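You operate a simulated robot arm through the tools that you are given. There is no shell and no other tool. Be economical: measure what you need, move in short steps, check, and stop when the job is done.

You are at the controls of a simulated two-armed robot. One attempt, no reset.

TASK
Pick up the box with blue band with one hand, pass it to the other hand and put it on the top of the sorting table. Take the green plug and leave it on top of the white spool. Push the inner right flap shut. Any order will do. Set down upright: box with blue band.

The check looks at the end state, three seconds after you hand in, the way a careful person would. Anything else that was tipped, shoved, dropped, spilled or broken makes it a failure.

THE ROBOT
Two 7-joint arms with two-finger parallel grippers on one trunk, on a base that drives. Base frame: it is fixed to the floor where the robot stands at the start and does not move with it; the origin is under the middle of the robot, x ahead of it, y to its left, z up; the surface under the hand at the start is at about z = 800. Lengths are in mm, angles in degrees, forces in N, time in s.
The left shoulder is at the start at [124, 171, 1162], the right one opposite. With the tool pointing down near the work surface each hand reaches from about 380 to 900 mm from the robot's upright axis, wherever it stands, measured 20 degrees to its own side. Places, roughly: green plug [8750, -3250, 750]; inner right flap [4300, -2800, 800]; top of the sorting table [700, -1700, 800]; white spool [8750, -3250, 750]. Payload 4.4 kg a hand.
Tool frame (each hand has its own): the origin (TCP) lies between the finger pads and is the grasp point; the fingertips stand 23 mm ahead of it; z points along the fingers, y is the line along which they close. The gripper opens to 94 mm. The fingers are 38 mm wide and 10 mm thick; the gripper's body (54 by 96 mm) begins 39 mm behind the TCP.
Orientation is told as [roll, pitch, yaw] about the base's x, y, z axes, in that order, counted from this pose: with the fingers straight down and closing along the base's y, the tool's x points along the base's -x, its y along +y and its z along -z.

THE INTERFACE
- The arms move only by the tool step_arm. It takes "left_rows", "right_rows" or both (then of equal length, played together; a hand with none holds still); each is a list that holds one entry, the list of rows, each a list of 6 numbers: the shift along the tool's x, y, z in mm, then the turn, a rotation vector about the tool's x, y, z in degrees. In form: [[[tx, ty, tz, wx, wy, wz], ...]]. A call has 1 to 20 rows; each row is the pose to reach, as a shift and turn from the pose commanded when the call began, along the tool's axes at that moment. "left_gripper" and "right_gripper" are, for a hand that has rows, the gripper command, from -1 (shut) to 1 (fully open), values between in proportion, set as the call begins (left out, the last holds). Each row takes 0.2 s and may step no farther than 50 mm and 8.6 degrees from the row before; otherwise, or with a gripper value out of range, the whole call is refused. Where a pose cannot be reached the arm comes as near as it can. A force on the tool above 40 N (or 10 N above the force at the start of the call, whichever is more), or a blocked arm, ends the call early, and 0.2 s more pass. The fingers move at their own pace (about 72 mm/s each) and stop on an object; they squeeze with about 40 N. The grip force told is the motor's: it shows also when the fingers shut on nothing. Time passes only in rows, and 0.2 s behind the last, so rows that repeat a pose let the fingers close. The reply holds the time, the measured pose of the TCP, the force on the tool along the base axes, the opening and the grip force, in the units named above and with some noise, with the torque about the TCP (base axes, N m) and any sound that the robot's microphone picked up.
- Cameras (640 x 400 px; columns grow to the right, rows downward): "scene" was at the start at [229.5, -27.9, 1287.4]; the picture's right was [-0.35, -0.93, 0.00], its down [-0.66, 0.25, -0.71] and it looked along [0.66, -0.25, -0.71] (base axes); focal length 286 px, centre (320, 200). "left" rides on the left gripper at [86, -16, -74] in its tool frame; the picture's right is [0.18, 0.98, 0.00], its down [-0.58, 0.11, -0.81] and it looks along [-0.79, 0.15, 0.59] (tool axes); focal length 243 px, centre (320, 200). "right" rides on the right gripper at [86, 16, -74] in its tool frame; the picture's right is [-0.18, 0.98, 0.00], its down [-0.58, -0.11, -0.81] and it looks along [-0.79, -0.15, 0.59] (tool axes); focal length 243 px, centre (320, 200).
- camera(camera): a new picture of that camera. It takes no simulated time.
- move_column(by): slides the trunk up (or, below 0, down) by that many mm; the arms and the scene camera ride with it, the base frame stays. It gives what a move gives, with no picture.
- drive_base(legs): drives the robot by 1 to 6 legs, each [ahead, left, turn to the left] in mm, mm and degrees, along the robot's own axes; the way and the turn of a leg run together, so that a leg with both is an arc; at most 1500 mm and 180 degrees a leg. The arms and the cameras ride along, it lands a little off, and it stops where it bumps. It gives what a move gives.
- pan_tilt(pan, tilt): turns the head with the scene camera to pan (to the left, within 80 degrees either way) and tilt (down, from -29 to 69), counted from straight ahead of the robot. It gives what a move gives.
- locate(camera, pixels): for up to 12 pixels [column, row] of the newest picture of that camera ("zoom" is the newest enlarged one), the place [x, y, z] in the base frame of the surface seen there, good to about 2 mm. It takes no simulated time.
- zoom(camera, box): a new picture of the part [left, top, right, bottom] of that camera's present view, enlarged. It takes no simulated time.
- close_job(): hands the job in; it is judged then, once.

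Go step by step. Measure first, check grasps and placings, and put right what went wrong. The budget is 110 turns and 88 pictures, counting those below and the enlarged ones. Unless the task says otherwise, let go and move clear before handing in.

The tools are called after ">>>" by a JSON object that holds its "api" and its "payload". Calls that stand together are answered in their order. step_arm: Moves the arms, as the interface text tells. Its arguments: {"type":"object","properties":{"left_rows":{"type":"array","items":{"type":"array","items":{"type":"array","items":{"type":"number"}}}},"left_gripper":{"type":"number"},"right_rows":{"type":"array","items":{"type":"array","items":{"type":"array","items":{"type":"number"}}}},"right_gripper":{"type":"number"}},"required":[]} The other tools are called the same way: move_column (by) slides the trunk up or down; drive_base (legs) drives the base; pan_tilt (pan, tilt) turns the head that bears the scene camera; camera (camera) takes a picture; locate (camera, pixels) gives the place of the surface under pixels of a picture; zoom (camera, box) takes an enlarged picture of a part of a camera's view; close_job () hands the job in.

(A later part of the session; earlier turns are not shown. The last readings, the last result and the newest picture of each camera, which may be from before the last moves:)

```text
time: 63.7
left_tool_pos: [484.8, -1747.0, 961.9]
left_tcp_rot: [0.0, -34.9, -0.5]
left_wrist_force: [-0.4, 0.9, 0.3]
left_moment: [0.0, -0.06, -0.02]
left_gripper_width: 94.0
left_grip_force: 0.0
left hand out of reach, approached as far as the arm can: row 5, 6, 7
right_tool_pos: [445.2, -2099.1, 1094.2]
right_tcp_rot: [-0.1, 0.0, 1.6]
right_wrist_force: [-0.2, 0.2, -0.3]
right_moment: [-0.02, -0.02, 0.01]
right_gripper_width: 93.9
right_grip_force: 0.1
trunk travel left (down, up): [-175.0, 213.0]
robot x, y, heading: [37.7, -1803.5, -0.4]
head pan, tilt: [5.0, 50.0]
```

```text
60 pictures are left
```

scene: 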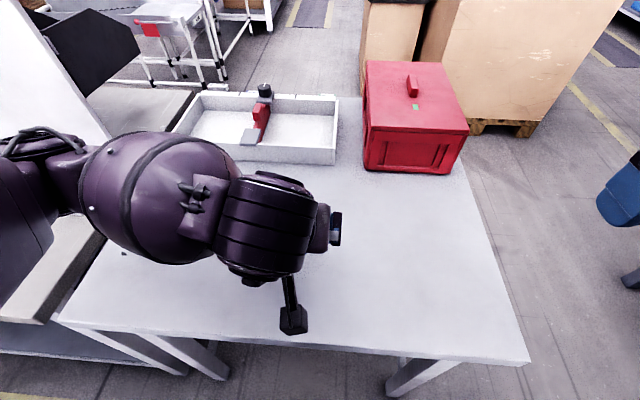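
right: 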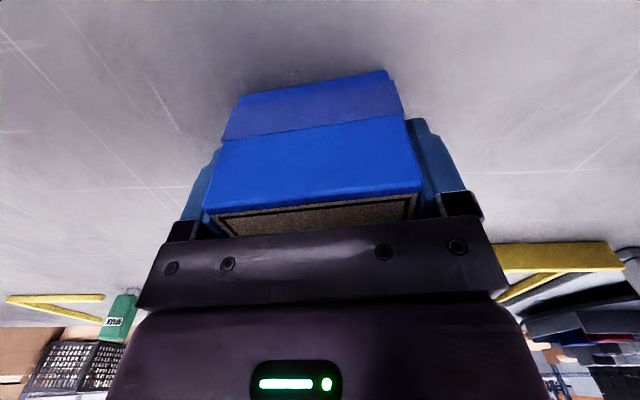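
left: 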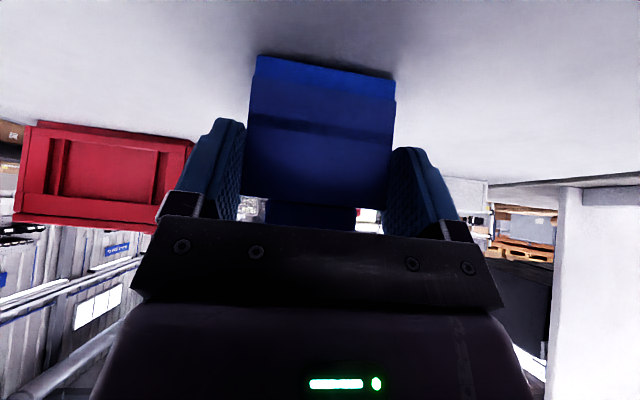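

The hand drifted sideways at its reach limit; box is hidden behind the arm. Raising the hand and straightening it, then checking.

>>> {"api": "step_arm", "payload": {"left_rows": [[[-23, 0, -33, 0, 0, 0], [-46, 0, -66, 0, 0, 0], [-69, 0, -98, 0, 0, 0], [-75, 0, -120, 0, 8, 0], [-75, 0, -120, 0, 16, 0], [-75, 0, -120, 0, 24, 0], [-75, 0, -120, 0, 32, 0], [-75, 0, -120, 0, 35, 0]]]}}

>>> {"api": "camera", "payload": {"camera": "left"}}

>>> {"api": "camera", "payload": {"camera": "scene"}}

```text
time: 65.5
left_tool_pos: [475.6, -1747.8, 1098.6]
left_tcp_rot: [0.1, 0.2, -0.6]
left_wrist_force: [1.1, 1.4, 0.3]
left_moment: [-0.01, 0.01, -0.01]
left_gripper_width: 93.7
left_grip_force: 0.1
left hand out of reach, approached as far as the arm can: row 1, 2, 3
right_tool_pos: [445.3, -2100.6, 1093.3]
right_tcp_rot: [0.1, 0.0, 1.6]
right_wrist_force: [-0.1, -0.1, -0.9]
right_moment: [0.0, 0.02, 0.01]
right_gripper_width: 94.0
right_grip_force: 0.0
trunk travel left (down, up): [-175.0, 213.0]
robot x, y, heading: [35.4, -1805.9, -0.3]
head pan, tilt: [5.0, 50.0]
```

```text
59 pictures are left
```

left: 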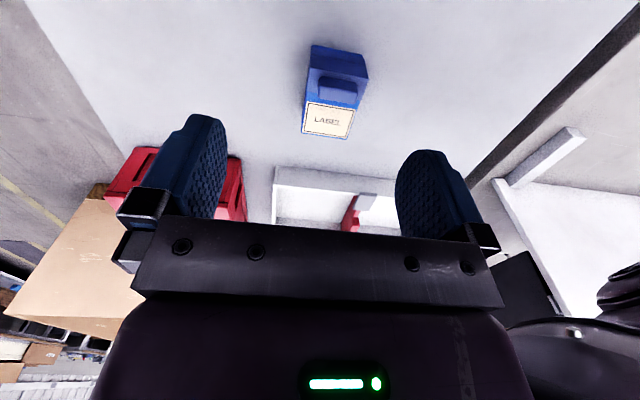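

```text
58 pictures are left
```

scene: 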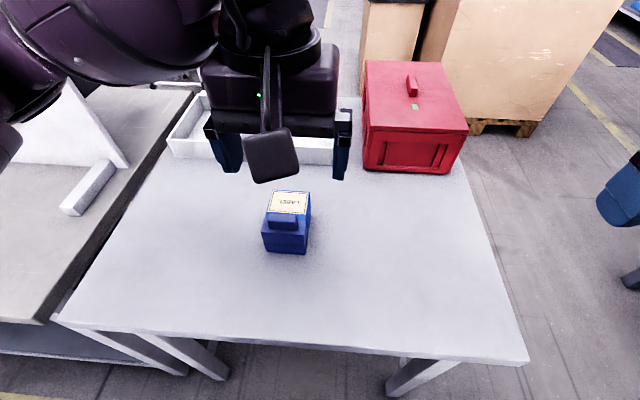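

Box stands upright and untouched on the table. Next: back off and look toward the aisle leading to the flap at (4300,-2800).

>>> {"api": "drive_base", "payload": {"legs": [[-350, 0, 0], [0, -800, 0]]}}

>>> {"api": "pan_tilt", "payload": {"pan": -10, "tilt": 15}}

>>> {"api": "camera", "payload": {"camera": "scene"}}

```text
time: 74.9
left_tool_pos: [125.3, -2559.6, 1098.7]
left_tcp_rot: [0.0, 0.1, 0.2]
left_wrist_force: [-0.3, 0.1, 0.3]
left_moment: [-0.01, -0.03, -0.03]
left_gripper_width: 94.1
left_grip_force: 0.1
right_tool_pos: [99.8, -2914.1, 1094.3]
right_tcp_rot: [0.1, 0.0, 2.3]
right_wrist_force: [-0.4, -0.1, -0.8]
right_moment: [0.02, 0.01, 0.03]
right_gripper_width: 94.1
right_grip_force: 0.1
trunk travel left (down, up): [-175.0, 213.0]
robot x, y, heading: [-311.9, -2619.2, 0.2]
head pan, tilt: [5.0, 50.0]
```

```text
time: 75.9
left_tool_pos: [125.1, -2560.0, 1098.7]
left_tcp_rot: [0.0, 0.2, 0.1]
left_wrist_force: [0.5, -0.5, 0.2]
left_moment: [0.03, -0.04, 0.0]
left_gripper_width: 94.0
left_grip_force: 0.1
right_tool_pos: [99.4, -2913.2, 1094.9]
right_tcp_rot: [0.0, 0.0, 2.3]
right_wrist_force: [0.7, 0.1, 0.1]
right_moment: [-0.02, -0.03, -0.03]
right_gripper_width: 93.7
right_grip_force: 0.0
trunk travel left (down, up): [-175.0, 213.0]
robot x, y, heading: [-314.3, -2624.4, 0.2]
head pan, tilt: [-10.0, 15.0]
```

```text
57 pictures are left
```

scene: 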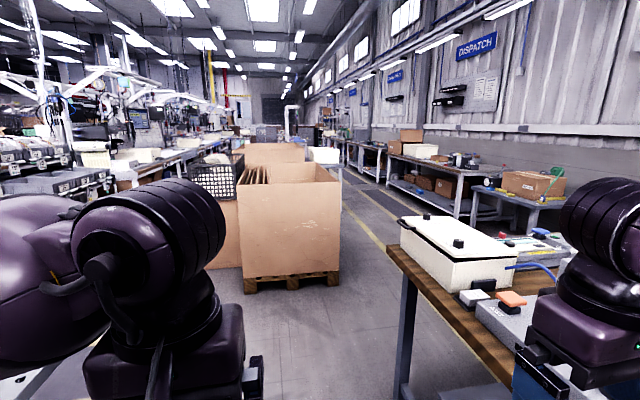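

The aisle runs between the cardboard bins (corner (340,285)) and the right benches (corner (388,248)). Measuring it.

>>> {"api": "locate", "payload": {"camera": "scene", "pixels": [[341, 283], [388, 250], [340, 185], [362, 215], [385, 245], [390, 180], [470, 225], [330, 155], [345, 170], [405, 170], [252, 160], [310, 150]]}}

>>> {"api": "zoom", "payload": {"camera": "scene", "box": [230, 100, 550, 300]}}

```text
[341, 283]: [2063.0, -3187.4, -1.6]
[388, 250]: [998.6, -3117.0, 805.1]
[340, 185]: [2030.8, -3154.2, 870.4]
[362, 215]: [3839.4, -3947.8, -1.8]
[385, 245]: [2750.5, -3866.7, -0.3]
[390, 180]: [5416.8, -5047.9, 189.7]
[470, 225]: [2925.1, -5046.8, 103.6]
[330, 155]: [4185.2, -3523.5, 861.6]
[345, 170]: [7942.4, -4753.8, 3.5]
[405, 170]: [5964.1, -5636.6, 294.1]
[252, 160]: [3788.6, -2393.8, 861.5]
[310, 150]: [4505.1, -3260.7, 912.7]
```

```text
2.00 times, centred on (390, 200) of scene
```

zoom: 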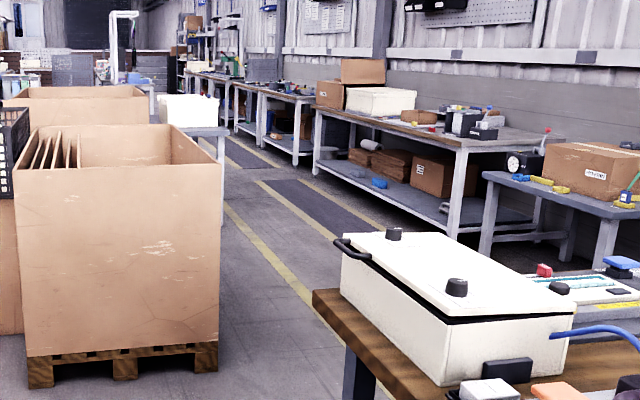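

Path: forward to x≈1420, strafe right to y≈-3650 past the first bin, forward along the aisle.

>>> {"api": "drive_base", "payload": {"legs": [[1400, 0, 0], [330, 0, 0], [0, -1030, 0]]}}

>>> {"api": "pan_tilt", "payload": {"pan": 15, "tilt": 15}}

>>> {"api": "camera", "payload": {"camera": "scene"}}

```text
time: 93.7
left_tool_pos: [1854.1, -3569.6, 1098.5]
left_tcp_rot: [0.0, 0.1, 2.0]
left_wrist_force: [0.2, -0.1, -0.7]
left_moment: [0.0, -0.04, 0.03]
left_gripper_width: 93.8
left_grip_force: 0.1
right_tool_pos: [1839.1, -3923.2, 1094.7]
right_tcp_rot: [0.0, -0.1, 4.0]
right_wrist_force: [0.0, -0.5, 0.4]
right_moment: [0.02, -0.04, -0.03]
right_gripper_width: 93.9
right_grip_force: 0.1
trunk travel left (down, up): [-175.0, 213.0]
robot x, y, heading: [1421.4, -3646.9, 2.1]
head pan, tilt: [-10.0, 15.0]
```

```text
time: 94.6
left_tool_pos: [1853.3, -3569.8, 1099.2]
left_tcp_rot: [0.0, 0.1, 2.0]
left_wrist_force: [0.7, 0.9, -0.3]
left_moment: [0.02, -0.03, 0.01]
left_gripper_width: 94.0
left_grip_force: 0.1
right_tool_pos: [1839.2, -3923.8, 1094.5]
right_tcp_rot: [0.0, 0.0, 4.1]
right_wrist_force: [0.2, -0.3, 0.6]
right_moment: [0.02, 0.01, 0.0]
right_gripper_width: 93.8
right_grip_force: 0.1
trunk travel left (down, up): [-175.0, 213.0]
robot x, y, heading: [1420.2, -3643.7, 2.1]
head pan, tilt: [15.0, 15.0]
```

```text
55 pictures are left
```

scene: 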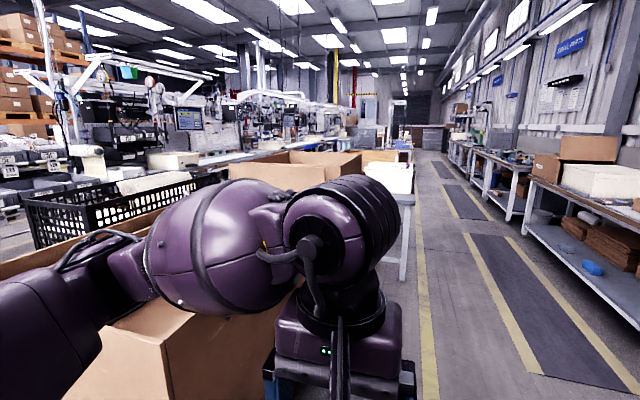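

Shifting further right to keep clear of the bins, then driving ahead along the aisle.

>>> {"api": "drive_base", "payload": {"legs": [[0, -400, -2], [1500, 0, 0], [600, 0, 0], [0, 0, 45]]}}

>>> {"api": "pan_tilt", "payload": {"pan": 20, "tilt": 25}}

>>> {"api": "camera", "payload": {"camera": "scene"}}

```text
time: 110.5
left_tool_pos: [3759.9, -3645.8, 1099.0]
left_tcp_rot: [0.0, 0.2, 45.8]
left_wrist_force: [0.6, -1.3, -0.5]
left_moment: [0.04, 0.03, -0.01]
left_gripper_width: 94.0
left_grip_force: 0.1
right_tool_pos: [3994.3, -3909.8, 1094.8]
right_tcp_rot: [0.0, 0.0, 47.9]
right_wrist_force: [0.6, -0.2, 0.3]
right_moment: [0.0, 0.0, 0.01]
right_gripper_width: 94.1
right_grip_force: 0.0
trunk travel left (down, up): [-175.0, 213.0]
robot x, y, heading: [3500.0, -4002.4, 46.0]
head pan, tilt: [15.0, 15.0]
```

```text
time: 111.2
left_tool_pos: [3759.3, -3644.6, 1100.0]
left_tcp_rot: [0.1, 0.0, 45.9]
left_wrist_force: [0.4, 0.0, -0.2]
left_moment: [-0.01, 0.0, 0.03]
left_gripper_width: 93.8
left_grip_force: 0.0
right_tool_pos: [3995.7, -3910.6, 1094.1]
right_tcp_rot: [0.0, 0.0, 47.9]
right_wrist_force: [-0.6, 0.2, 0.5]
right_moment: [0.03, -0.03, 0.01]
right_gripper_width: 93.9
right_grip_force: 0.0
trunk travel left (down, up): [-175.0, 213.0]
robot x, y, heading: [3496.3, -3997.8, 46.1]
head pan, tilt: [20.0, 25.0]
```

```text
54 pictures are left
```

scene: 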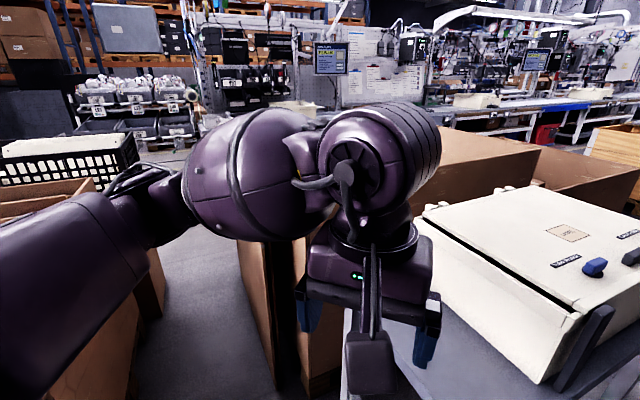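

A white case on a table at right. Measuring and looking further right.

>>> {"api": "locate", "payload": {"camera": "scene", "pixels": [[570, 232], [540, 370], [430, 215], [640, 215], [280, 270], [500, 150], [600, 165], [60, 200], [135, 250], [340, 340]]}}

>>> {"api": "pan_tilt", "payload": {"pan": -25, "tilt": 25}}

>>> {"api": "camera", "payload": {"camera": "scene"}}

```text
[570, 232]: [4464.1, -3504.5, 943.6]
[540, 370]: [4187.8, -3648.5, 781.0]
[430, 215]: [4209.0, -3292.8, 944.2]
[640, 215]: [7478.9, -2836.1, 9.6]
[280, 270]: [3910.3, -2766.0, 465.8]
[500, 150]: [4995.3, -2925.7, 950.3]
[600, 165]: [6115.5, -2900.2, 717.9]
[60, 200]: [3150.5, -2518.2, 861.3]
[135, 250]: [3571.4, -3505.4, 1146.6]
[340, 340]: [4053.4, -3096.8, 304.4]
```

```text
time: 112.3
left_tool_pos: [3759.8, -3644.6, 1098.9]
left_tcp_rot: [0.0, 0.1, 45.8]
left_wrist_force: [-0.1, 0.4, 1.0]
left_moment: [-0.02, 0.0, 0.03]
left_gripper_width: 94.1
left_grip_force: 0.0
right_tool_pos: [3994.8, -3910.7, 1093.8]
right_tcp_rot: [0.0, -0.1, 47.9]
right_wrist_force: [-0.6, -1.0, -0.6]
right_moment: [0.01, 0.04, 0.04]
right_gripper_width: 94.0
right_grip_force: 0.0
trunk travel left (down, up): [-175.0, 213.0]
robot x, y, heading: [3497.3, -4000.9, 46.0]
head pan, tilt: [-25.0, 25.0]
```

```text
53 pictures are left
```

scene: 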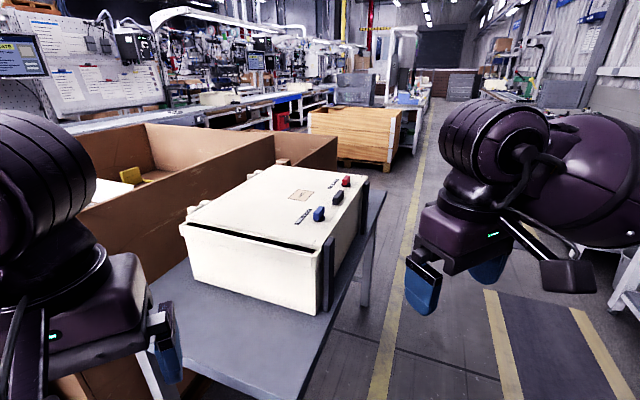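

Zooming in on the carton behind the white case at around (4300,-2800).

>>> {"api": "zoom", "payload": {"camera": "scene", "box": [70, 100, 390, 300]}}

>>> {"api": "locate", "payload": {"camera": "zoom", "pixels": [[110, 150], [140, 155], [200, 120], [300, 90], [480, 85], [550, 90], [60, 100], [160, 50], [420, 70], [410, 130]]}}

```text
2.00 times, centred on (230, 200) of scene
```

zoom: 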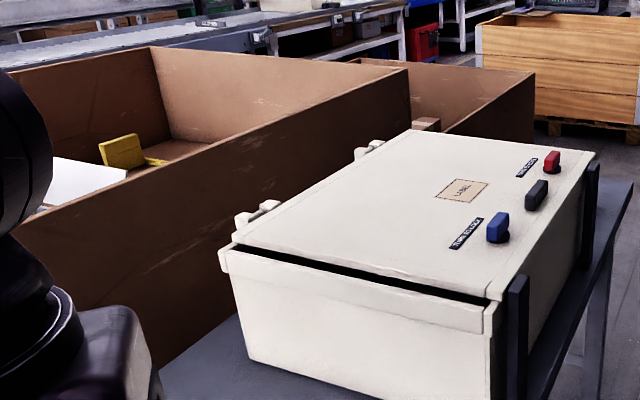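

```text
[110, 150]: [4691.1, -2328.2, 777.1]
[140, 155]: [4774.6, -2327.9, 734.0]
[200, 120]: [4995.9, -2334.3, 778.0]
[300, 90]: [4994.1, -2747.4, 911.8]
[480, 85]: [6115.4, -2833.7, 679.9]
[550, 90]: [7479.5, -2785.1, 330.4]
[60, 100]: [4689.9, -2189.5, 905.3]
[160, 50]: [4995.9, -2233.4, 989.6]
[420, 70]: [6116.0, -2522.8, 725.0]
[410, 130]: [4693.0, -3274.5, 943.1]
```

Raising the trunk for a higher viewpoint and looking into the carton region.

>>> {"api": "move_column", "payload": {"by": 210}}

>>> {"api": "pan_tilt", "payload": {"pan": 0, "tilt": 22}}

>>> {"api": "camera", "payload": {"camera": "scene"}}

```text
time: 114.6
left_tool_pos: [3760.6, -3644.9, 1309.5]
left_tcp_rot: [-0.1, 0.1, 45.9]
left_wrist_force: [0.2, 1.4, -0.1]
left_moment: [0.01, 0.02, -0.03]
left_gripper_width: 93.9
left_grip_force: 0.0
right_tool_pos: [3994.2, -3910.7, 1303.0]
right_tcp_rot: [0.1, 0.0, 47.9]
right_wrist_force: [-0.8, 0.3, 0.7]
right_moment: [0.04, 0.03, 0.01]
right_gripper_width: 94.2
right_grip_force: 0.1
trunk travel left (down, up): [-385.0, 3.0]
robot x, y, heading: [3496.0, -3999.1, 45.8]
head pan, tilt: [-25.0, 25.0]
```

```text
time: 115.5
left_tool_pos: [3761.6, -3644.7, 1309.6]
left_tcp_rot: [0.0, 0.1, 45.8]
left_wrist_force: [-0.4, -0.5, 0.9]
left_moment: [-0.03, -0.04, 0.03]
left_gripper_width: 94.1
left_grip_force: 0.1
right_tool_pos: [3993.5, -3910.8, 1303.5]
right_tcp_rot: [0.0, 0.0, 47.9]
right_wrist_force: [-0.1, -0.6, -0.1]
right_moment: [0.0, 0.03, -0.01]
right_gripper_width: 94.4
right_grip_force: 0.1
trunk travel left (down, up): [-385.0, 3.0]
robot x, y, heading: [3498.9, -3997.8, 45.9]
head pan, tilt: [0.0, 22.0]
```

```text
51 pictures are left
```

scene: 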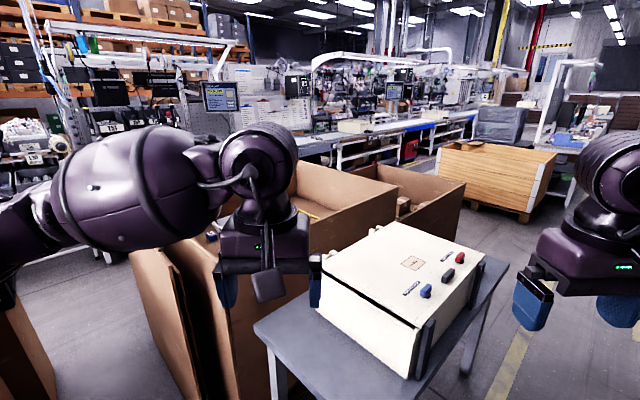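

The carton at left (180,290) has flaps hanging open. Facing +y and moving closer with the arms raised above everything.

>>> {"api": "drive_base", "payload": {"legs": [[0, 0, 44], [350, 0, 0]]}}

>>> {"api": "pan_tilt", "payload": {"pan": -22, "tilt": 35}}

>>> {"api": "camera", "payload": {"camera": "scene"}}

```text
time: 119.7
left_tool_pos: [3432.9, -3218.4, 1309.3]
left_tcp_rot: [0.1, 0.2, 90.3]
left_wrist_force: [0.7, -1.0, -0.4]
left_moment: [-0.02, 0.02, 0.02]
left_gripper_width: 93.9
left_grip_force: 0.0
right_tool_pos: [3785.8, -3244.2, 1304.1]
right_tcp_rot: [0.0, 0.0, 92.3]
right_wrist_force: [-0.5, 0.3, -0.6]
right_moment: [-0.02, 0.01, 0.0]
right_gripper_width: 93.8
right_grip_force: 0.0
trunk travel left (down, up): [-385.0, 3.0]
robot x, y, heading: [3493.2, -3658.5, 90.2]
head pan, tilt: [0.0, 22.0]
```

```text
time: 120.6
left_tool_pos: [3433.5, -3220.1, 1309.0]
left_tcp_rot: [0.0, 0.0, 90.4]
left_wrist_force: [-0.2, 0.2, 0.5]
left_moment: [0.03, 0.01, -0.02]
left_gripper_width: 94.0
left_grip_force: 0.1
right_tool_pos: [3786.2, -3245.2, 1304.4]
right_tcp_rot: [0.0, -0.1, 92.4]
right_wrist_force: [0.5, 0.1, -0.5]
right_moment: [-0.02, 0.0, -0.01]
right_gripper_width: 94.0
right_grip_force: 0.1
trunk travel left (down, up): [-385.0, 3.0]
robot x, y, heading: [3495.8, -3656.5, 90.3]
head pan, tilt: [-22.0, 35.0]
```

```text
50 pictures are left
```

scene: 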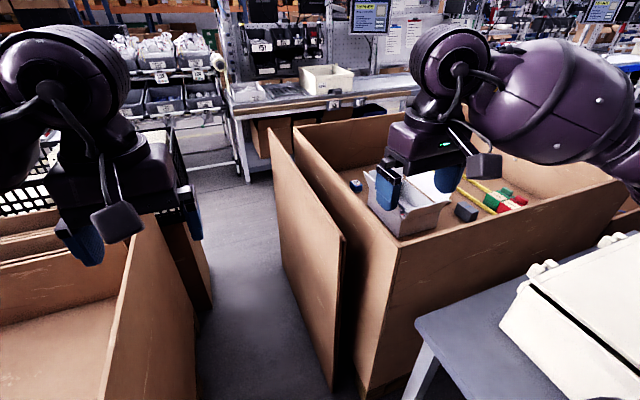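

Inside the large bin sits a small open carton with flaps at (405,205). Zooming and locating.

>>> {"api": "zoom", "payload": {"camera": "scene", "box": [330, 130, 570, 280]}}

>>> {"api": "locate", "payload": {"camera": "zoom", "pixels": [[190, 260], [310, 180], [240, 180], [110, 150], [200, 200], [250, 230], [60, 170], [350, 220], [400, 230], [190, 320], [95, 200], [330, 165]]}}

```text
2.67 times, centred on (450, 205) of scene
```

zoom: 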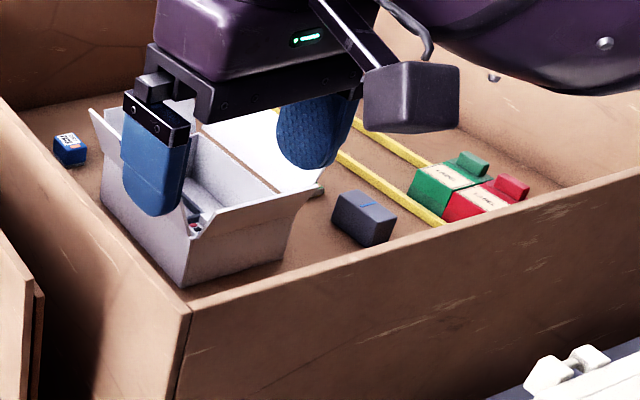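

```text
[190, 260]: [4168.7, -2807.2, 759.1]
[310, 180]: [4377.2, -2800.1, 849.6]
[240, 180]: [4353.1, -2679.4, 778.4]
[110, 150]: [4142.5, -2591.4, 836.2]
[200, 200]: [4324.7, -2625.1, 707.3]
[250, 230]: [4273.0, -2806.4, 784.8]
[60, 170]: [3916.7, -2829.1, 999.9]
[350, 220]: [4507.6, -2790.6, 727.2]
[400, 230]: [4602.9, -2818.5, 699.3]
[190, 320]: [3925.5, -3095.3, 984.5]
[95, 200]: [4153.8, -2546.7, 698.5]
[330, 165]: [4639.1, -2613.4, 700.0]
```

The small carton is in the bin (deck z=700, walls to 1000), around x 4150–4380, y -2810…-2550. Measuring the gap and panel to see where I can stand.

>>> {"api": "locate", "payload": {"camera": "scene", "pixels": [[333, 380], [272, 135], [342, 240], [155, 225], [193, 390], [208, 300], [295, 130], [398, 250], [415, 320], [250, 180], [260, 330], [220, 105]]}}

>>> {"api": "pan_tilt", "payload": {"pan": 10, "tilt": 45}}

>>> {"api": "camera", "payload": {"camera": "scene"}}

```text
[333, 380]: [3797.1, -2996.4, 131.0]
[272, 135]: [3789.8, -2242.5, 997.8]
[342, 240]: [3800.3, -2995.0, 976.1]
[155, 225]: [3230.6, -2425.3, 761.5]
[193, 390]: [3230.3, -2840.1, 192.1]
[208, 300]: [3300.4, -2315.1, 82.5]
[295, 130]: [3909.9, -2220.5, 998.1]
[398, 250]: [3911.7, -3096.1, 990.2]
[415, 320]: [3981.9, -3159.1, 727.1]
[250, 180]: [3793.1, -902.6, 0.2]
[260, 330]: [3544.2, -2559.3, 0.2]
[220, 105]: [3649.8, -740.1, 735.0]
```

```text
time: 121.6
left_tool_pos: [3432.4, -3219.4, 1310.7]
left_tcp_rot: [0.0, 0.1, 90.2]
left_wrist_force: [0.4, -1.0, 0.2]
left_moment: [-0.01, -0.01, 0.0]
left_gripper_width: 94.0
left_grip_force: 0.0
right_tool_pos: [3785.7, -3245.5, 1303.3]
right_tcp_rot: [0.0, 0.0, 92.5]
right_wrist_force: [-0.8, -0.9, -0.7]
right_moment: [-0.05, -0.02, -0.03]
right_gripper_width: 94.0
right_grip_force: 0.0
trunk travel left (down, up): [-385.0, 3.0]
robot x, y, heading: [3497.5, -3656.8, 90.4]
head pan, tilt: [10.0, 45.0]
```

```text
48 pictures are left
```

scene: 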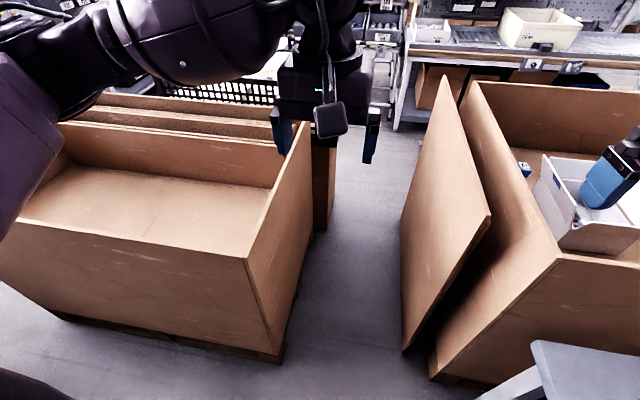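

The gap beside the bin is only ~500 mm, so I'll use the corner between panel and table. Checking the table's corner.

>>> {"api": "locate", "payload": {"camera": "scene", "pixels": [[535, 348], [555, 395], [485, 395], [437, 378], [405, 348]]}}

>>> {"api": "drive_base", "payload": {"legs": [[180, -150, 0], [0, 0, -35]]}}

>>> {"api": "pan_tilt", "payload": {"pan": 0, "tilt": 45}}

>>> {"api": "camera", "payload": {"camera": "scene"}}

>>> {"api": "camera", "payload": {"camera": "right"}}

```text
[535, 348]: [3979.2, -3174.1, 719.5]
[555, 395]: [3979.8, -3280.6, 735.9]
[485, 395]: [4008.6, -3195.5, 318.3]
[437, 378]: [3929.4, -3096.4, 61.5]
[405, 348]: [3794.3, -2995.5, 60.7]
```

```text
time: 125.2
left_tool_pos: [3843.5, -3088.3, 1308.9]
left_tcp_rot: [0.0, 0.1, 55.0]
left_wrist_force: [-0.6, 0.3, -1.2]
left_moment: [-0.01, 0.01, -0.01]
left_gripper_width: 93.9
left_grip_force: 0.0
right_tool_pos: [4116.9, -3313.6, 1304.5]
right_tcp_rot: [0.0, -0.1, 57.2]
right_wrist_force: [-0.2, 0.0, 0.5]
right_moment: [0.01, 0.01, 0.0]
right_gripper_width: 94.1
right_grip_force: 0.0
trunk travel left (down, up): [-385.0, 3.0]
robot x, y, heading: [3641.1, -3486.1, 55.0]
head pan, tilt: [10.0, 45.0]
```

```text
time: 125.9
left_tool_pos: [3842.8, -3087.8, 1309.2]
left_tcp_rot: [0.0, 0.1, 55.0]
left_wrist_force: [-1.2, 0.1, 0.3]
left_moment: [0.01, 0.01, 0.02]
left_gripper_width: 93.7
left_grip_force: 0.1
right_tool_pos: [4115.7, -3313.8, 1303.9]
right_tcp_rot: [0.0, -0.1, 57.2]
right_wrist_force: [-0.5, 0.1, -0.7]
right_moment: [-0.01, -0.01, 0.0]
right_gripper_width: 94.1
right_grip_force: 0.0
trunk travel left (down, up): [-385.0, 3.0]
robot x, y, heading: [3639.6, -3485.2, 55.3]
head pan, tilt: [0.0, 45.0]
```

```text
47 pictures are left
```

scene: 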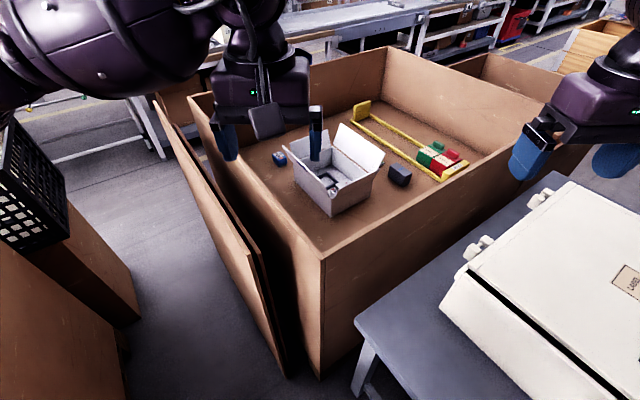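

```text
46 pictures are left
```

right: 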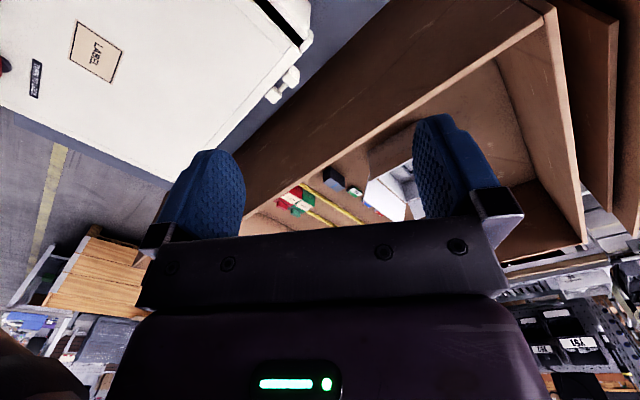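

Now the small carton is visible at (335,175). Zooming.

>>> {"api": "zoom", "payload": {"camera": "scene", "box": [264, 95, 424, 225]}}

>>> {"api": "locate", "payload": {"camera": "zoom", "pixels": [[85, 195], [250, 370], [305, 130], [475, 225], [390, 310], [200, 290], [140, 260], [460, 290], [400, 220], [290, 270], [350, 190], [250, 240]]}}

```text
3.08 times, centred on (344, 160) of scene
```

zoom: 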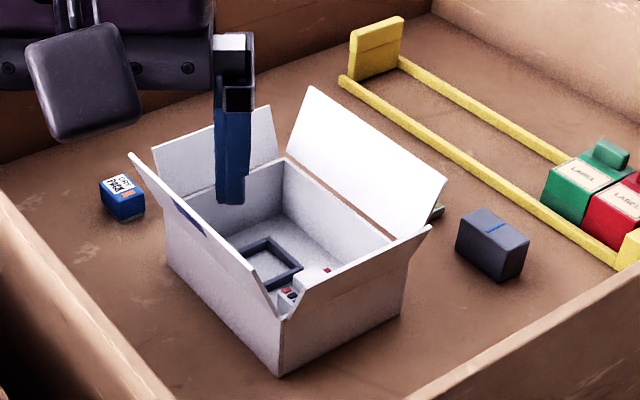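

```text
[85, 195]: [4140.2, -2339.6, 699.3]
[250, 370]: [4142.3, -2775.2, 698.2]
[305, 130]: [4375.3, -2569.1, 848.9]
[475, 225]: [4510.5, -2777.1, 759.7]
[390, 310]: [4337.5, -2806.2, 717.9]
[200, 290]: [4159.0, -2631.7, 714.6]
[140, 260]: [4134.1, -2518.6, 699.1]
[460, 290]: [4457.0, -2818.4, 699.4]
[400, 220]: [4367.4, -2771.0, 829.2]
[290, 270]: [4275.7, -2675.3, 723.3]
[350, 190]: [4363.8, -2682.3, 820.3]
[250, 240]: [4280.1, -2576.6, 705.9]
```

The carton has four open flaps; the short-side (inner) flaps are at +y and -y; the right one (-y side, y≈-2810, matches the given place). Checking my base's footprint before going closer.

>>> {"api": "pan_tilt", "payload": {"pan": -10, "tilt": 69}}

>>> {"api": "camera", "payload": {"camera": "scene"}}

>>> {"api": "locate", "payload": {"camera": "scene", "pixels": [[320, 390], [320, 370], [320, 340], [250, 390], [400, 390], [150, 390], [500, 390]]}}

```text
time: 126.8
left_tool_pos: [3843.1, -3088.9, 1309.5]
left_tcp_rot: [0.0, 0.1, 55.1]
left_wrist_force: [1.0, -0.3, 0.1]
left_moment: [0.01, -0.02, -0.01]
left_gripper_width: 94.1
left_grip_force: 0.2
right_tool_pos: [4116.4, -3313.7, 1304.1]
right_tcp_rot: [0.0, 0.0, 57.2]
right_wrist_force: [0.4, -0.6, -0.3]
right_moment: [-0.01, 0.02, -0.01]
right_gripper_width: 93.9
right_grip_force: 0.0
trunk travel left (down, up): [-385.0, 3.0]
robot x, y, heading: [3640.2, -3483.1, 55.2]
head pan, tilt: [-10.0, 68.8]
```

```text
44 pictures are left
```

scene: 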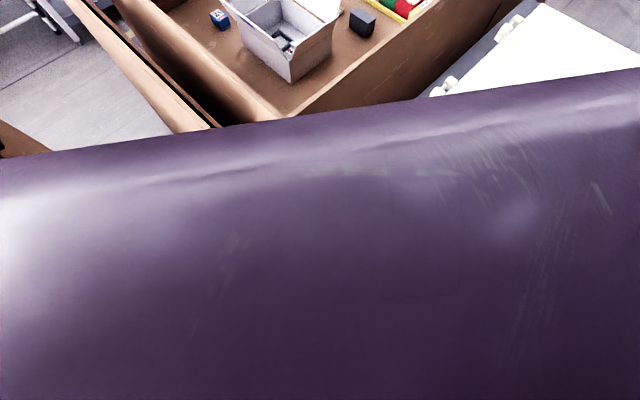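

```text
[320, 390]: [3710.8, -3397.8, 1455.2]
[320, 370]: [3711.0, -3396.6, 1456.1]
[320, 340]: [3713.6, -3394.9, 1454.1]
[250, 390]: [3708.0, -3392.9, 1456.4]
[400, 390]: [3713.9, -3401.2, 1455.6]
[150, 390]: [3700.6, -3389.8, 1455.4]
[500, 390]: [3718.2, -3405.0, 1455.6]
```

Can't see the base. Moving a conservative 114 mm closer and lowering the trunk 150 mm for reach.

>>> {"api": "drive_base", "payload": {"legs": [[99, 57, 0]]}}

>>> {"api": "move_column", "payload": {"by": -150}}

>>> {"api": "pan_tilt", "payload": {"pan": -10, "tilt": 50}}

>>> {"api": "zoom", "payload": {"camera": "scene", "box": [220, 20, 440, 200]}}

```text
time: 128.0
left_tool_pos: [3854.2, -2970.3, 1310.0]
left_tcp_rot: [0.0, 0.1, 55.1]
left_wrist_force: [0.0, 1.1, -0.1]
left_moment: [-0.04, 0.01, 0.02]
left_gripper_width: 93.9
left_grip_force: 0.1
right_tool_pos: [4127.8, -3195.1, 1302.9]
right_tcp_rot: [0.0, 0.0, 57.1]
right_wrist_force: [0.3, 0.9, 0.5]
right_moment: [-0.05, -0.03, -0.03]
right_gripper_width: 93.9
right_grip_force: 0.2
trunk travel left (down, up): [-385.0, 3.0]
robot x, y, heading: [3650.2, -3364.1, 55.2]
head pan, tilt: [-10.0, 68.8]
```

```text
time: 129.8
left_tool_pos: [3852.9, -2971.8, 1160.7]
left_tcp_rot: [0.0, -0.1, 55.1]
left_wrist_force: [0.5, -0.2, -0.8]
left_moment: [-0.02, -0.03, -0.02]
left_gripper_width: 94.0
left_grip_force: 0.0
right_tool_pos: [4128.0, -3196.0, 1155.2]
right_tcp_rot: [0.0, -0.2, 57.1]
right_wrist_force: [-0.9, 0.2, 0.3]
right_moment: [0.04, 0.0, -0.04]
right_gripper_width: 93.9
right_grip_force: 0.0
trunk travel left (down, up): [-235.0, 153.0]
robot x, y, heading: [3655.5, -3361.2, 55.0]
head pan, tilt: [-10.0, 68.8]
```

```text
time: 130.6
left_tool_pos: [3853.5, -2971.8, 1158.8]
left_tcp_rot: [0.0, 0.1, 54.9]
left_wrist_force: [0.6, 0.1, -0.2]
left_moment: [-0.01, 0.02, 0.0]
left_gripper_width: 93.8
left_grip_force: 0.1
right_tool_pos: [4128.6, -3196.1, 1154.0]
right_tcp_rot: [0.1, 0.0, 57.1]
right_wrist_force: [0.1, -0.7, 0.2]
right_moment: [-0.01, -0.01, 0.02]
right_gripper_width: 94.0
right_grip_force: 0.1
trunk travel left (down, up): [-235.0, 153.0]
robot x, y, heading: [3649.0, -3364.6, 55.1]
head pan, tilt: [-10.0, 50.0]
```

```text
2.22 times, centred on (330, 110) of scene
```

zoom: 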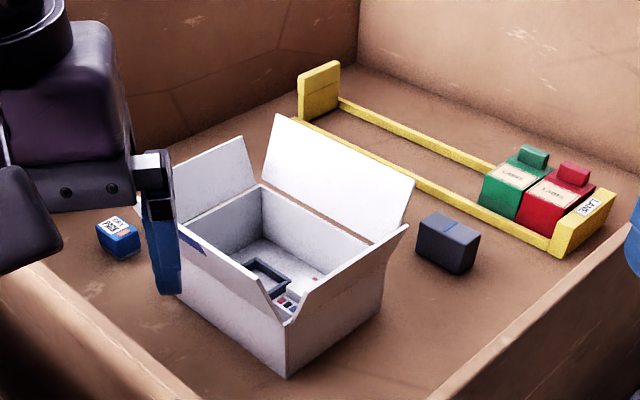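

Measuring the near (-y) flap's edges precisely.

>>> {"api": "locate", "payload": {"camera": "zoom", "pixels": [[274, 302], [403, 231], [340, 262], [292, 318], [340, 285], [380, 262], [330, 320], [288, 368], [380, 300], [225, 275], [390, 215], [310, 280]]}}

>>> {"api": "zoom", "payload": {"camera": "scene", "box": [285, 80, 385, 155]}}

```text
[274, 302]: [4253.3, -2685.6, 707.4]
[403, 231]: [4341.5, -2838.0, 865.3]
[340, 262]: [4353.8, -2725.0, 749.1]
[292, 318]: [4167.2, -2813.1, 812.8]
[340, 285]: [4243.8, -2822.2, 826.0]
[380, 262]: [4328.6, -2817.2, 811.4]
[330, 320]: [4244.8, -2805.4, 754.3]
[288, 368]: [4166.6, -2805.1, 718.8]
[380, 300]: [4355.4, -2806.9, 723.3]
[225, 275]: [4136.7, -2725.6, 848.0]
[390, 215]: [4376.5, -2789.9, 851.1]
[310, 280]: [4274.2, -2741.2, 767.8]
```

```text
5.33 times, centred on (335, 118) of scene
```

zoom: 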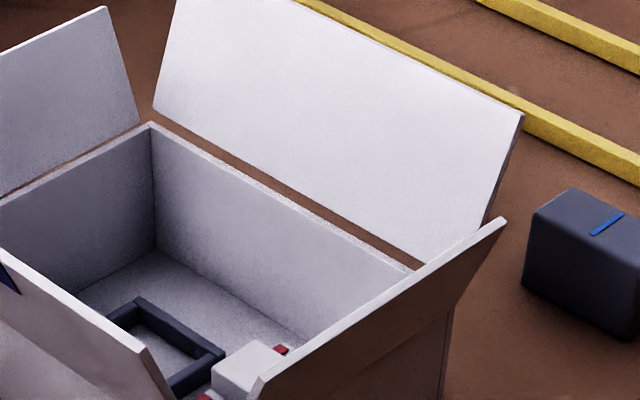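

Flap hinge at y≈-2806, z≈790, leaning outward to y≈-2840 at z≈866, x 4165–4345. Moving the closed right hand above a point outside the flap.

>>> {"api": "step_arm", "payload": {"right_rows": [[[-45, 8, 0, 0, 0, 0], [-90, 16, 0, 0, 0, 0], [-135, 24, 0, 0, 0, 0], [-180, 32, 0, 0, 0, 0], [-225, 40, 0, 0, 0, 0], [-270, 47, 0, 0, 0, 0], [-317, 55, 0, 0, 0, 0], [-317, 55, 0, 0, 0, 0]]], "right_gripper": -1}}

>>> {"api": "step_arm", "payload": {"right_rows": [[[0, 0, 45, 0, 0, 0], [0, 0, 90, 0, 0, 0], [0, 0, 135, 0, 0, 0], [0, 0, 180, 0, 0, 0], [0, 0, 210, 0, 0, 0], [0, 0, 210, 0, 0, 0]]]}}

>>> {"api": "camera", "payload": {"camera": "scene"}}

```text
time: 132.4
left_tool_pos: [3853.3, -2972.6, 1159.9]
left_tcp_rot: [0.1, 0.0, 54.9]
left_wrist_force: [0.4, -0.4, 0.2]
left_moment: [0.04, 0.03, 0.04]
left_gripper_width: 94.1
left_grip_force: 0.1
right_tool_pos: [4254.0, -2900.4, 1152.1]
right_tcp_rot: [0.0, -0.1, 57.1]
right_wrist_force: [0.4, 0.5, -0.1]
right_moment: [0.0, -0.02, -0.03]
right_gripper_width: 0.1
right_grip_force: 40.0
trunk travel left (down, up): [-235.0, 153.0]
robot x, y, heading: [3650.8, -3361.3, 55.3]
head pan, tilt: [-10.0, 50.0]
```

```text
time: 133.8
left_tool_pos: [3854.0, -2972.3, 1159.8]
left_tcp_rot: [0.0, -0.1, 55.0]
left_wrist_force: [-0.4, 0.4, 0.6]
left_moment: [-0.01, 0.0, -0.03]
left_gripper_width: 94.0
left_grip_force: 0.0
right_tool_pos: [4253.6, -2902.3, 946.4]
right_tcp_rot: [0.1, 0.0, 57.2]
right_wrist_force: [0.1, -0.3, 0.0]
right_moment: [0.01, 0.0, 0.0]
right_gripper_width: 0.1
right_grip_force: 40.4
trunk travel left (down, up): [-235.0, 153.0]
robot x, y, heading: [3650.6, -3364.8, 55.1]
head pan, tilt: [-10.0, 50.0]
```

```text
41 pictures are left
```

scene: 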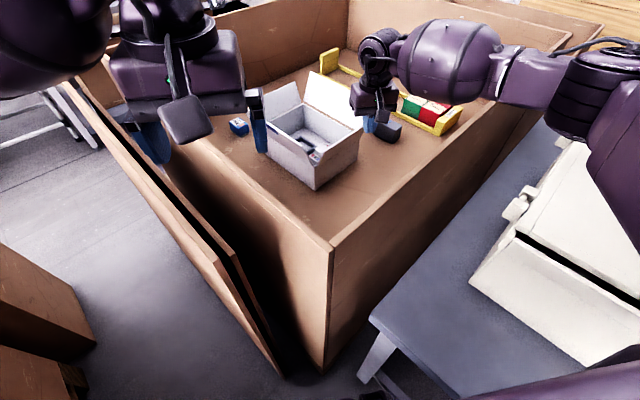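

Checking the finger's true position against the measured flap.

>>> {"api": "zoom", "payload": {"camera": "scene", "box": [250, 40, 450, 200]}}

>>> {"api": "locate", "payload": {"camera": "zoom", "pixels": [[378, 225], [385, 205], [380, 180], [335, 205], [260, 270], [350, 240]]}}

```text
2.50 times, centred on (350, 120) of scene
```

zoom: 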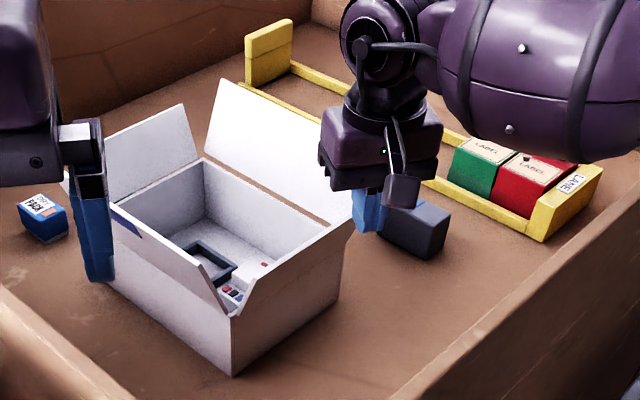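

```text
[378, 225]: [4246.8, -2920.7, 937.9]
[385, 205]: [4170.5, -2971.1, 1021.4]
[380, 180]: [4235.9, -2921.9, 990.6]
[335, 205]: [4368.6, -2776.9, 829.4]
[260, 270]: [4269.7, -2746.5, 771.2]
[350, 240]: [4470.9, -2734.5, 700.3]
```

Position confirmed. Lowering outside the flap and sweeping it inward to about 45°.

>>> {"api": "step_arm", "payload": {"right_rows": [[[0, 0, 45, 0, 0, 0], [0, 0, 88, 0, 0, 0], [-17, 11, 88, 0, 0, 0], [-34, 22, 88, 0, 0, 0], [-42, 27, 88, 0, 0, 0], [-50, 33, 88, 0, 0, 0], [-59, 38, 88, 0, 0, 0], [-67, 43, 88, 0, 0, 0], [-76, 49, 88, 0, 0, 0], [-84, 54, 88, 0, 0, 0], [-92, 60, 88, 0, 0, 0], [-101, 65, 88, 0, 0, 0]]]}}

>>> {"api": "zoom", "payload": {"camera": "scene", "box": [250, 40, 450, 200]}}

```text
time: 136.4
left_tool_pos: [3854.5, -2970.5, 1160.0]
left_tcp_rot: [-0.1, 0.1, 54.9]
left_wrist_force: [0.1, -0.1, 0.3]
left_moment: [0.03, 0.0, 0.01]
left_gripper_width: 94.1
left_grip_force: 0.0
right_tool_pos: [4245.5, -2811.9, 857.6]
right_tcp_rot: [0.0, 0.1, 57.0]
right_wrist_force: [-0.6, 0.5, 0.0]
right_moment: [-0.02, 0.0, -0.01]
right_gripper_width: 0.0
right_grip_force: 40.3
right hand out of reach, approached as far as the arm can: row 9, 10, 11, 12
trunk travel left (down, up): [-235.0, 153.0]
robot x, y, heading: [3654.7, -3364.4, 55.1]
head pan, tilt: [-10.0, 50.0]
```

```text
2.50 times, centred on (350, 120) of scene
```

zoom: 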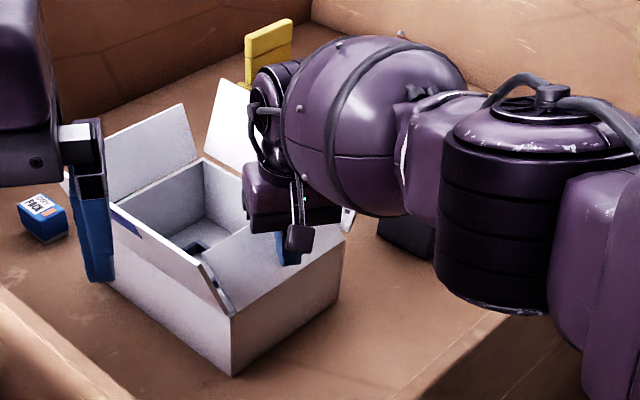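

The flap is folding inward (white surface at (270,265)), but the arm is at its reach. Tilting the fingers forward and lowering to push it flat.

>>> {"api": "step_arm", "payload": {"right_rows": [[[-20, 5, 0, 0, -8, 0], [-40, 10, 5, 0, -16, 0], [-61, 16, 12, 0, -24, 0], [-61, 16, 22, 0, -24, 0], [-61, 16, 30, 0, -24, 0], [-61, 16, 35, 0, -24, 0], [-61, 16, 35, 0, -24, 0]]]}}

>>> {"api": "zoom", "payload": {"camera": "scene", "box": [250, 40, 450, 200]}}

>>> {"api": "camera", "payload": {"camera": "right"}}

```text
time: 138.0
left_tool_pos: [3852.7, -2972.2, 1160.9]
left_tcp_rot: [0.0, -0.1, 55.1]
left_wrist_force: [-0.3, -0.3, 0.5]
left_moment: [0.02, -0.01, 0.03]
left_gripper_width: 93.7
left_grip_force: 0.2
right_tool_pos: [4257.7, -2759.4, 835.7]
right_tcp_rot: [0.0, -24.6, 57.3]
right_wrist_force: [4.7, 11.8, 28.2]
right_moment: [0.13, -0.03, 0.07]
right_gripper_width: 0.0
right_grip_force: 40.1
right hand out of reach, approached as far as the arm can: row 3, 4, 5, 6, 7
trunk travel left (down, up): [-235.0, 153.0]
robot x, y, heading: [3652.1, -3364.3, 55.0]
head pan, tilt: [-10.0, 50.0]
```

```text
2.50 times, centred on (350, 120) of scene
```

zoom: 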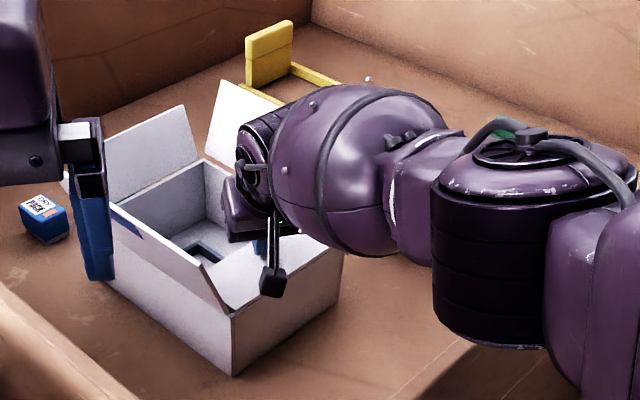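

```text
37 pictures are left
```

right: 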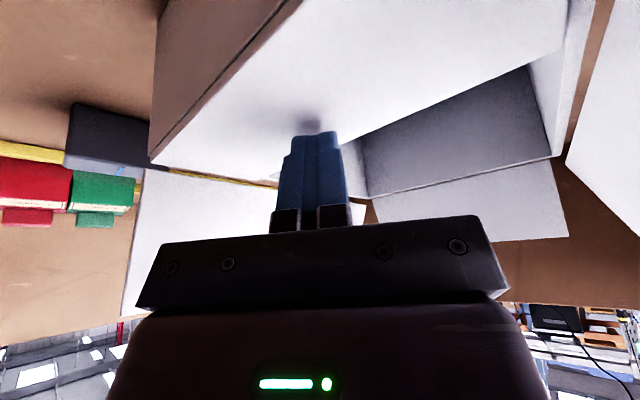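

The flap is nearly flat with 28 N of reaction. Measuring its slope.

>>> {"api": "locate", "payload": {"camera": "right", "pixels": [[200, 130], [250, 150], [300, 60], [400, 80], [500, 40], [250, 80], [350, 130], [400, 30]]}}

```text
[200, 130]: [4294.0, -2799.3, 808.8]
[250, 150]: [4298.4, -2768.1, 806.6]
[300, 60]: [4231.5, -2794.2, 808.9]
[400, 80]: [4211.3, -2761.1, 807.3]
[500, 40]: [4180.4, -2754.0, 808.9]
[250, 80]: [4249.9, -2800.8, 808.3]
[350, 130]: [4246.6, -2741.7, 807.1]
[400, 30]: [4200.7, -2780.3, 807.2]
```

The flap is flat at z≈808 everywhere — shut. Lifting off upward and checking that it stays.

>>> {"api": "step_arm", "payload": {"right_rows": [[[4, 0, -9, 0, 0, 0], [12, 0, -28, 0, 0, 0], [26, 0, -58, 0, 0, 0], [40, 0, -90, 0, 0, 0], [55, 0, -135, 0, 0, 0], [70, 0, -180, 0, 0, 0], [90, 0, -220, 0, 0, 0], [90, 0, -220, 0, 8, 0], [90, 0, -220, 0, 16, 0], [90, 0, -220, 0, 24, 0]]]}}

>>> {"api": "zoom", "payload": {"camera": "scene", "box": [250, 40, 450, 200]}}

>>> {"api": "locate", "payload": {"camera": "zoom", "pixels": [[260, 290], [300, 265], [240, 270], [215, 290], [230, 375], [270, 250]]}}

```text
time: 140.2
left_tool_pos: [3854.7, -2970.1, 1159.6]
left_tcp_rot: [0.0, 0.1, 55.0]
left_wrist_force: [-0.6, 0.8, -0.6]
left_moment: [-0.03, 0.04, -0.03]
left_gripper_width: 93.8
left_grip_force: 0.1
right_tool_pos: [4163.7, -2903.3, 991.2]
right_tcp_rot: [0.0, 0.2, 57.2]
right_wrist_force: [-0.1, -0.1, -0.2]
right_moment: [-0.01, 0.02, -0.01]
right_gripper_width: 0.1
right_grip_force: 39.5
trunk travel left (down, up): [-235.0, 153.0]
robot x, y, heading: [3651.0, -3361.0, 54.8]
head pan, tilt: [-10.0, 50.0]
```

```text
2.50 times, centred on (350, 120) of scene
```

zoom: 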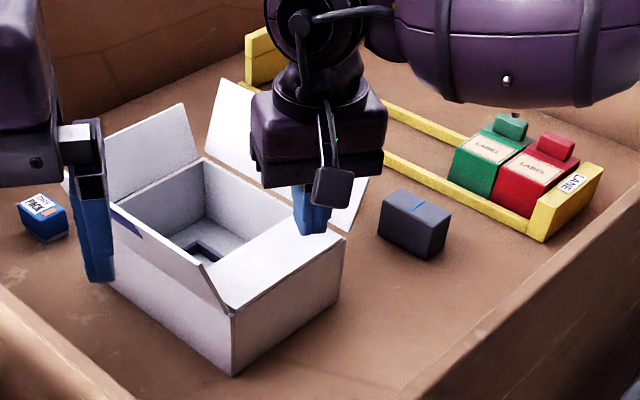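

```text
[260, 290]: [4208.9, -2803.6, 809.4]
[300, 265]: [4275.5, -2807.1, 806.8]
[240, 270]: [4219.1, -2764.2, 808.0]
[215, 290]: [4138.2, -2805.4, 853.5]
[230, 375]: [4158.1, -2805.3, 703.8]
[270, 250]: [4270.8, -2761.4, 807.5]
```

Flap stays shut, carton unmoved. Raising the hand and retreating to the aisle, then driving toward the plug and spool.

>>> {"api": "step_arm", "payload": {"right_rows": [[[0, 0, -45, 0, 0, 0], [0, 0, -90, 0, 0, 0], [20, 0, -130, 0, 0, 0], [60, 0, -150, 0, 0, 0], [100, 0, -150, 0, 0, 0], [140, 0, -150, 0, 0, 0], [180, 0, -150, 0, 0, 0]]]}}

>>> {"api": "drive_base", "payload": {"legs": [[-99, -57, 0], [-560, 0, 0], [0, 0, -55], [1500, 0, 0], [1500, 0, 0]]}}

>>> {"api": "pan_tilt", "payload": {"pan": 12, "tilt": 18}}

>>> {"api": "camera", "payload": {"camera": "scene"}}

```text
time: 141.8
left_tool_pos: [3853.7, -2972.7, 1159.8]
left_tcp_rot: [-0.1, 0.1, 54.9]
left_wrist_force: [0.2, -0.5, 0.1]
left_moment: [-0.03, 0.0, -0.01]
left_gripper_width: 93.8
left_grip_force: 0.1
right_tool_pos: [4063.3, -3053.3, 1146.0]
right_tcp_rot: [-0.1, 0.0, 57.1]
right_wrist_force: [-0.5, -1.2, 0.3]
right_moment: [0.01, -0.02, 0.01]
right_gripper_width: 0.1
right_grip_force: 40.3
trunk travel left (down, up): [-235.0, 153.0]
robot x, y, heading: [3652.8, -3365.6, 55.1]
head pan, tilt: [-10.0, 50.0]
```

```text
time: 162.4
left_tool_pos: [6758.9, -3907.2, 1160.1]
left_tcp_rot: [0.1, 0.1, -0.4]
left_wrist_force: [-1.0, 0.0, -0.5]
left_moment: [0.01, 0.04, -0.01]
left_gripper_width: 94.2
left_grip_force: 0.1
right_tool_pos: [6810.2, -4126.2, 1145.5]
right_tcp_rot: [0.0, 0.1, 1.6]
right_wrist_force: [0.3, -0.4, 0.4]
right_moment: [0.0, 0.02, 0.0]
right_gripper_width: 0.1
right_grip_force: 40.0
trunk travel left (down, up): [-235.0, 153.0]
robot x, y, heading: [6322.2, -3966.3, -0.5]
head pan, tilt: [-10.0, 50.0]
```

```text
time: 163.3
left_tool_pos: [6758.4, -3907.4, 1159.8]
left_tcp_rot: [-0.1, 0.1, -0.4]
left_wrist_force: [-0.2, 0.0, 0.1]
left_moment: [-0.01, 0.01, 0.01]
left_gripper_width: 93.9
left_grip_force: 0.0
right_tool_pos: [6811.0, -4125.1, 1144.7]
right_tcp_rot: [0.0, 0.0, 1.7]
right_wrist_force: [-0.2, 0.2, 0.3]
right_moment: [0.02, 0.0, 0.0]
right_gripper_width: 0.0
right_grip_force: 40.7
trunk travel left (down, up): [-235.0, 153.0]
robot x, y, heading: [6320.8, -3960.0, -0.3]
head pan, tilt: [12.0, 18.0]
```

```text
35 pictures are left
```

scene: 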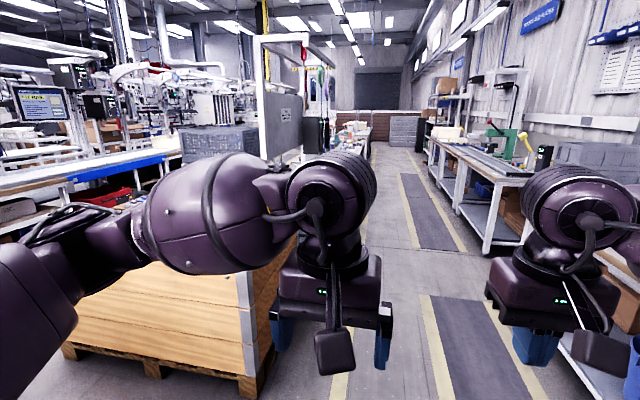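

A workstation with a gantry frame shows at (310,130), likely the plug/spool bench. Locating, and zooming.

>>> {"api": "zoom", "payload": {"camera": "scene", "box": [240, 60, 440, 185]}}

>>> {"api": "locate", "payload": {"camera": "scene", "pixels": [[355, 128], [368, 140], [290, 110], [245, 385], [245, 290], [355, 150], [440, 150], [385, 200], [372, 150], [410, 145]]}}

```text
3.20 times, centred on (340, 122) of scene
```

zoom: 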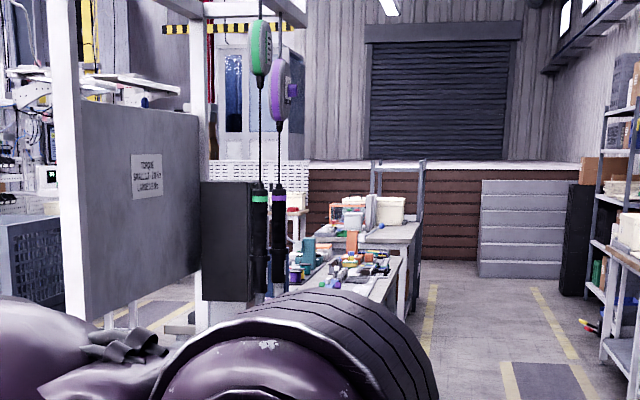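

```text
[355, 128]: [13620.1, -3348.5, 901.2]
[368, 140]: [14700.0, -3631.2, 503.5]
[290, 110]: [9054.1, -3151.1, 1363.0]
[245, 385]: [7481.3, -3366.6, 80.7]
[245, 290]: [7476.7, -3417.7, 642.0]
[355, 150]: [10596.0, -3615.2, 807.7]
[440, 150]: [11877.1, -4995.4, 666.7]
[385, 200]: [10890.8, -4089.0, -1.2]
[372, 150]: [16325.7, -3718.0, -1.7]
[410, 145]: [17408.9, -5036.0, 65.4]
```

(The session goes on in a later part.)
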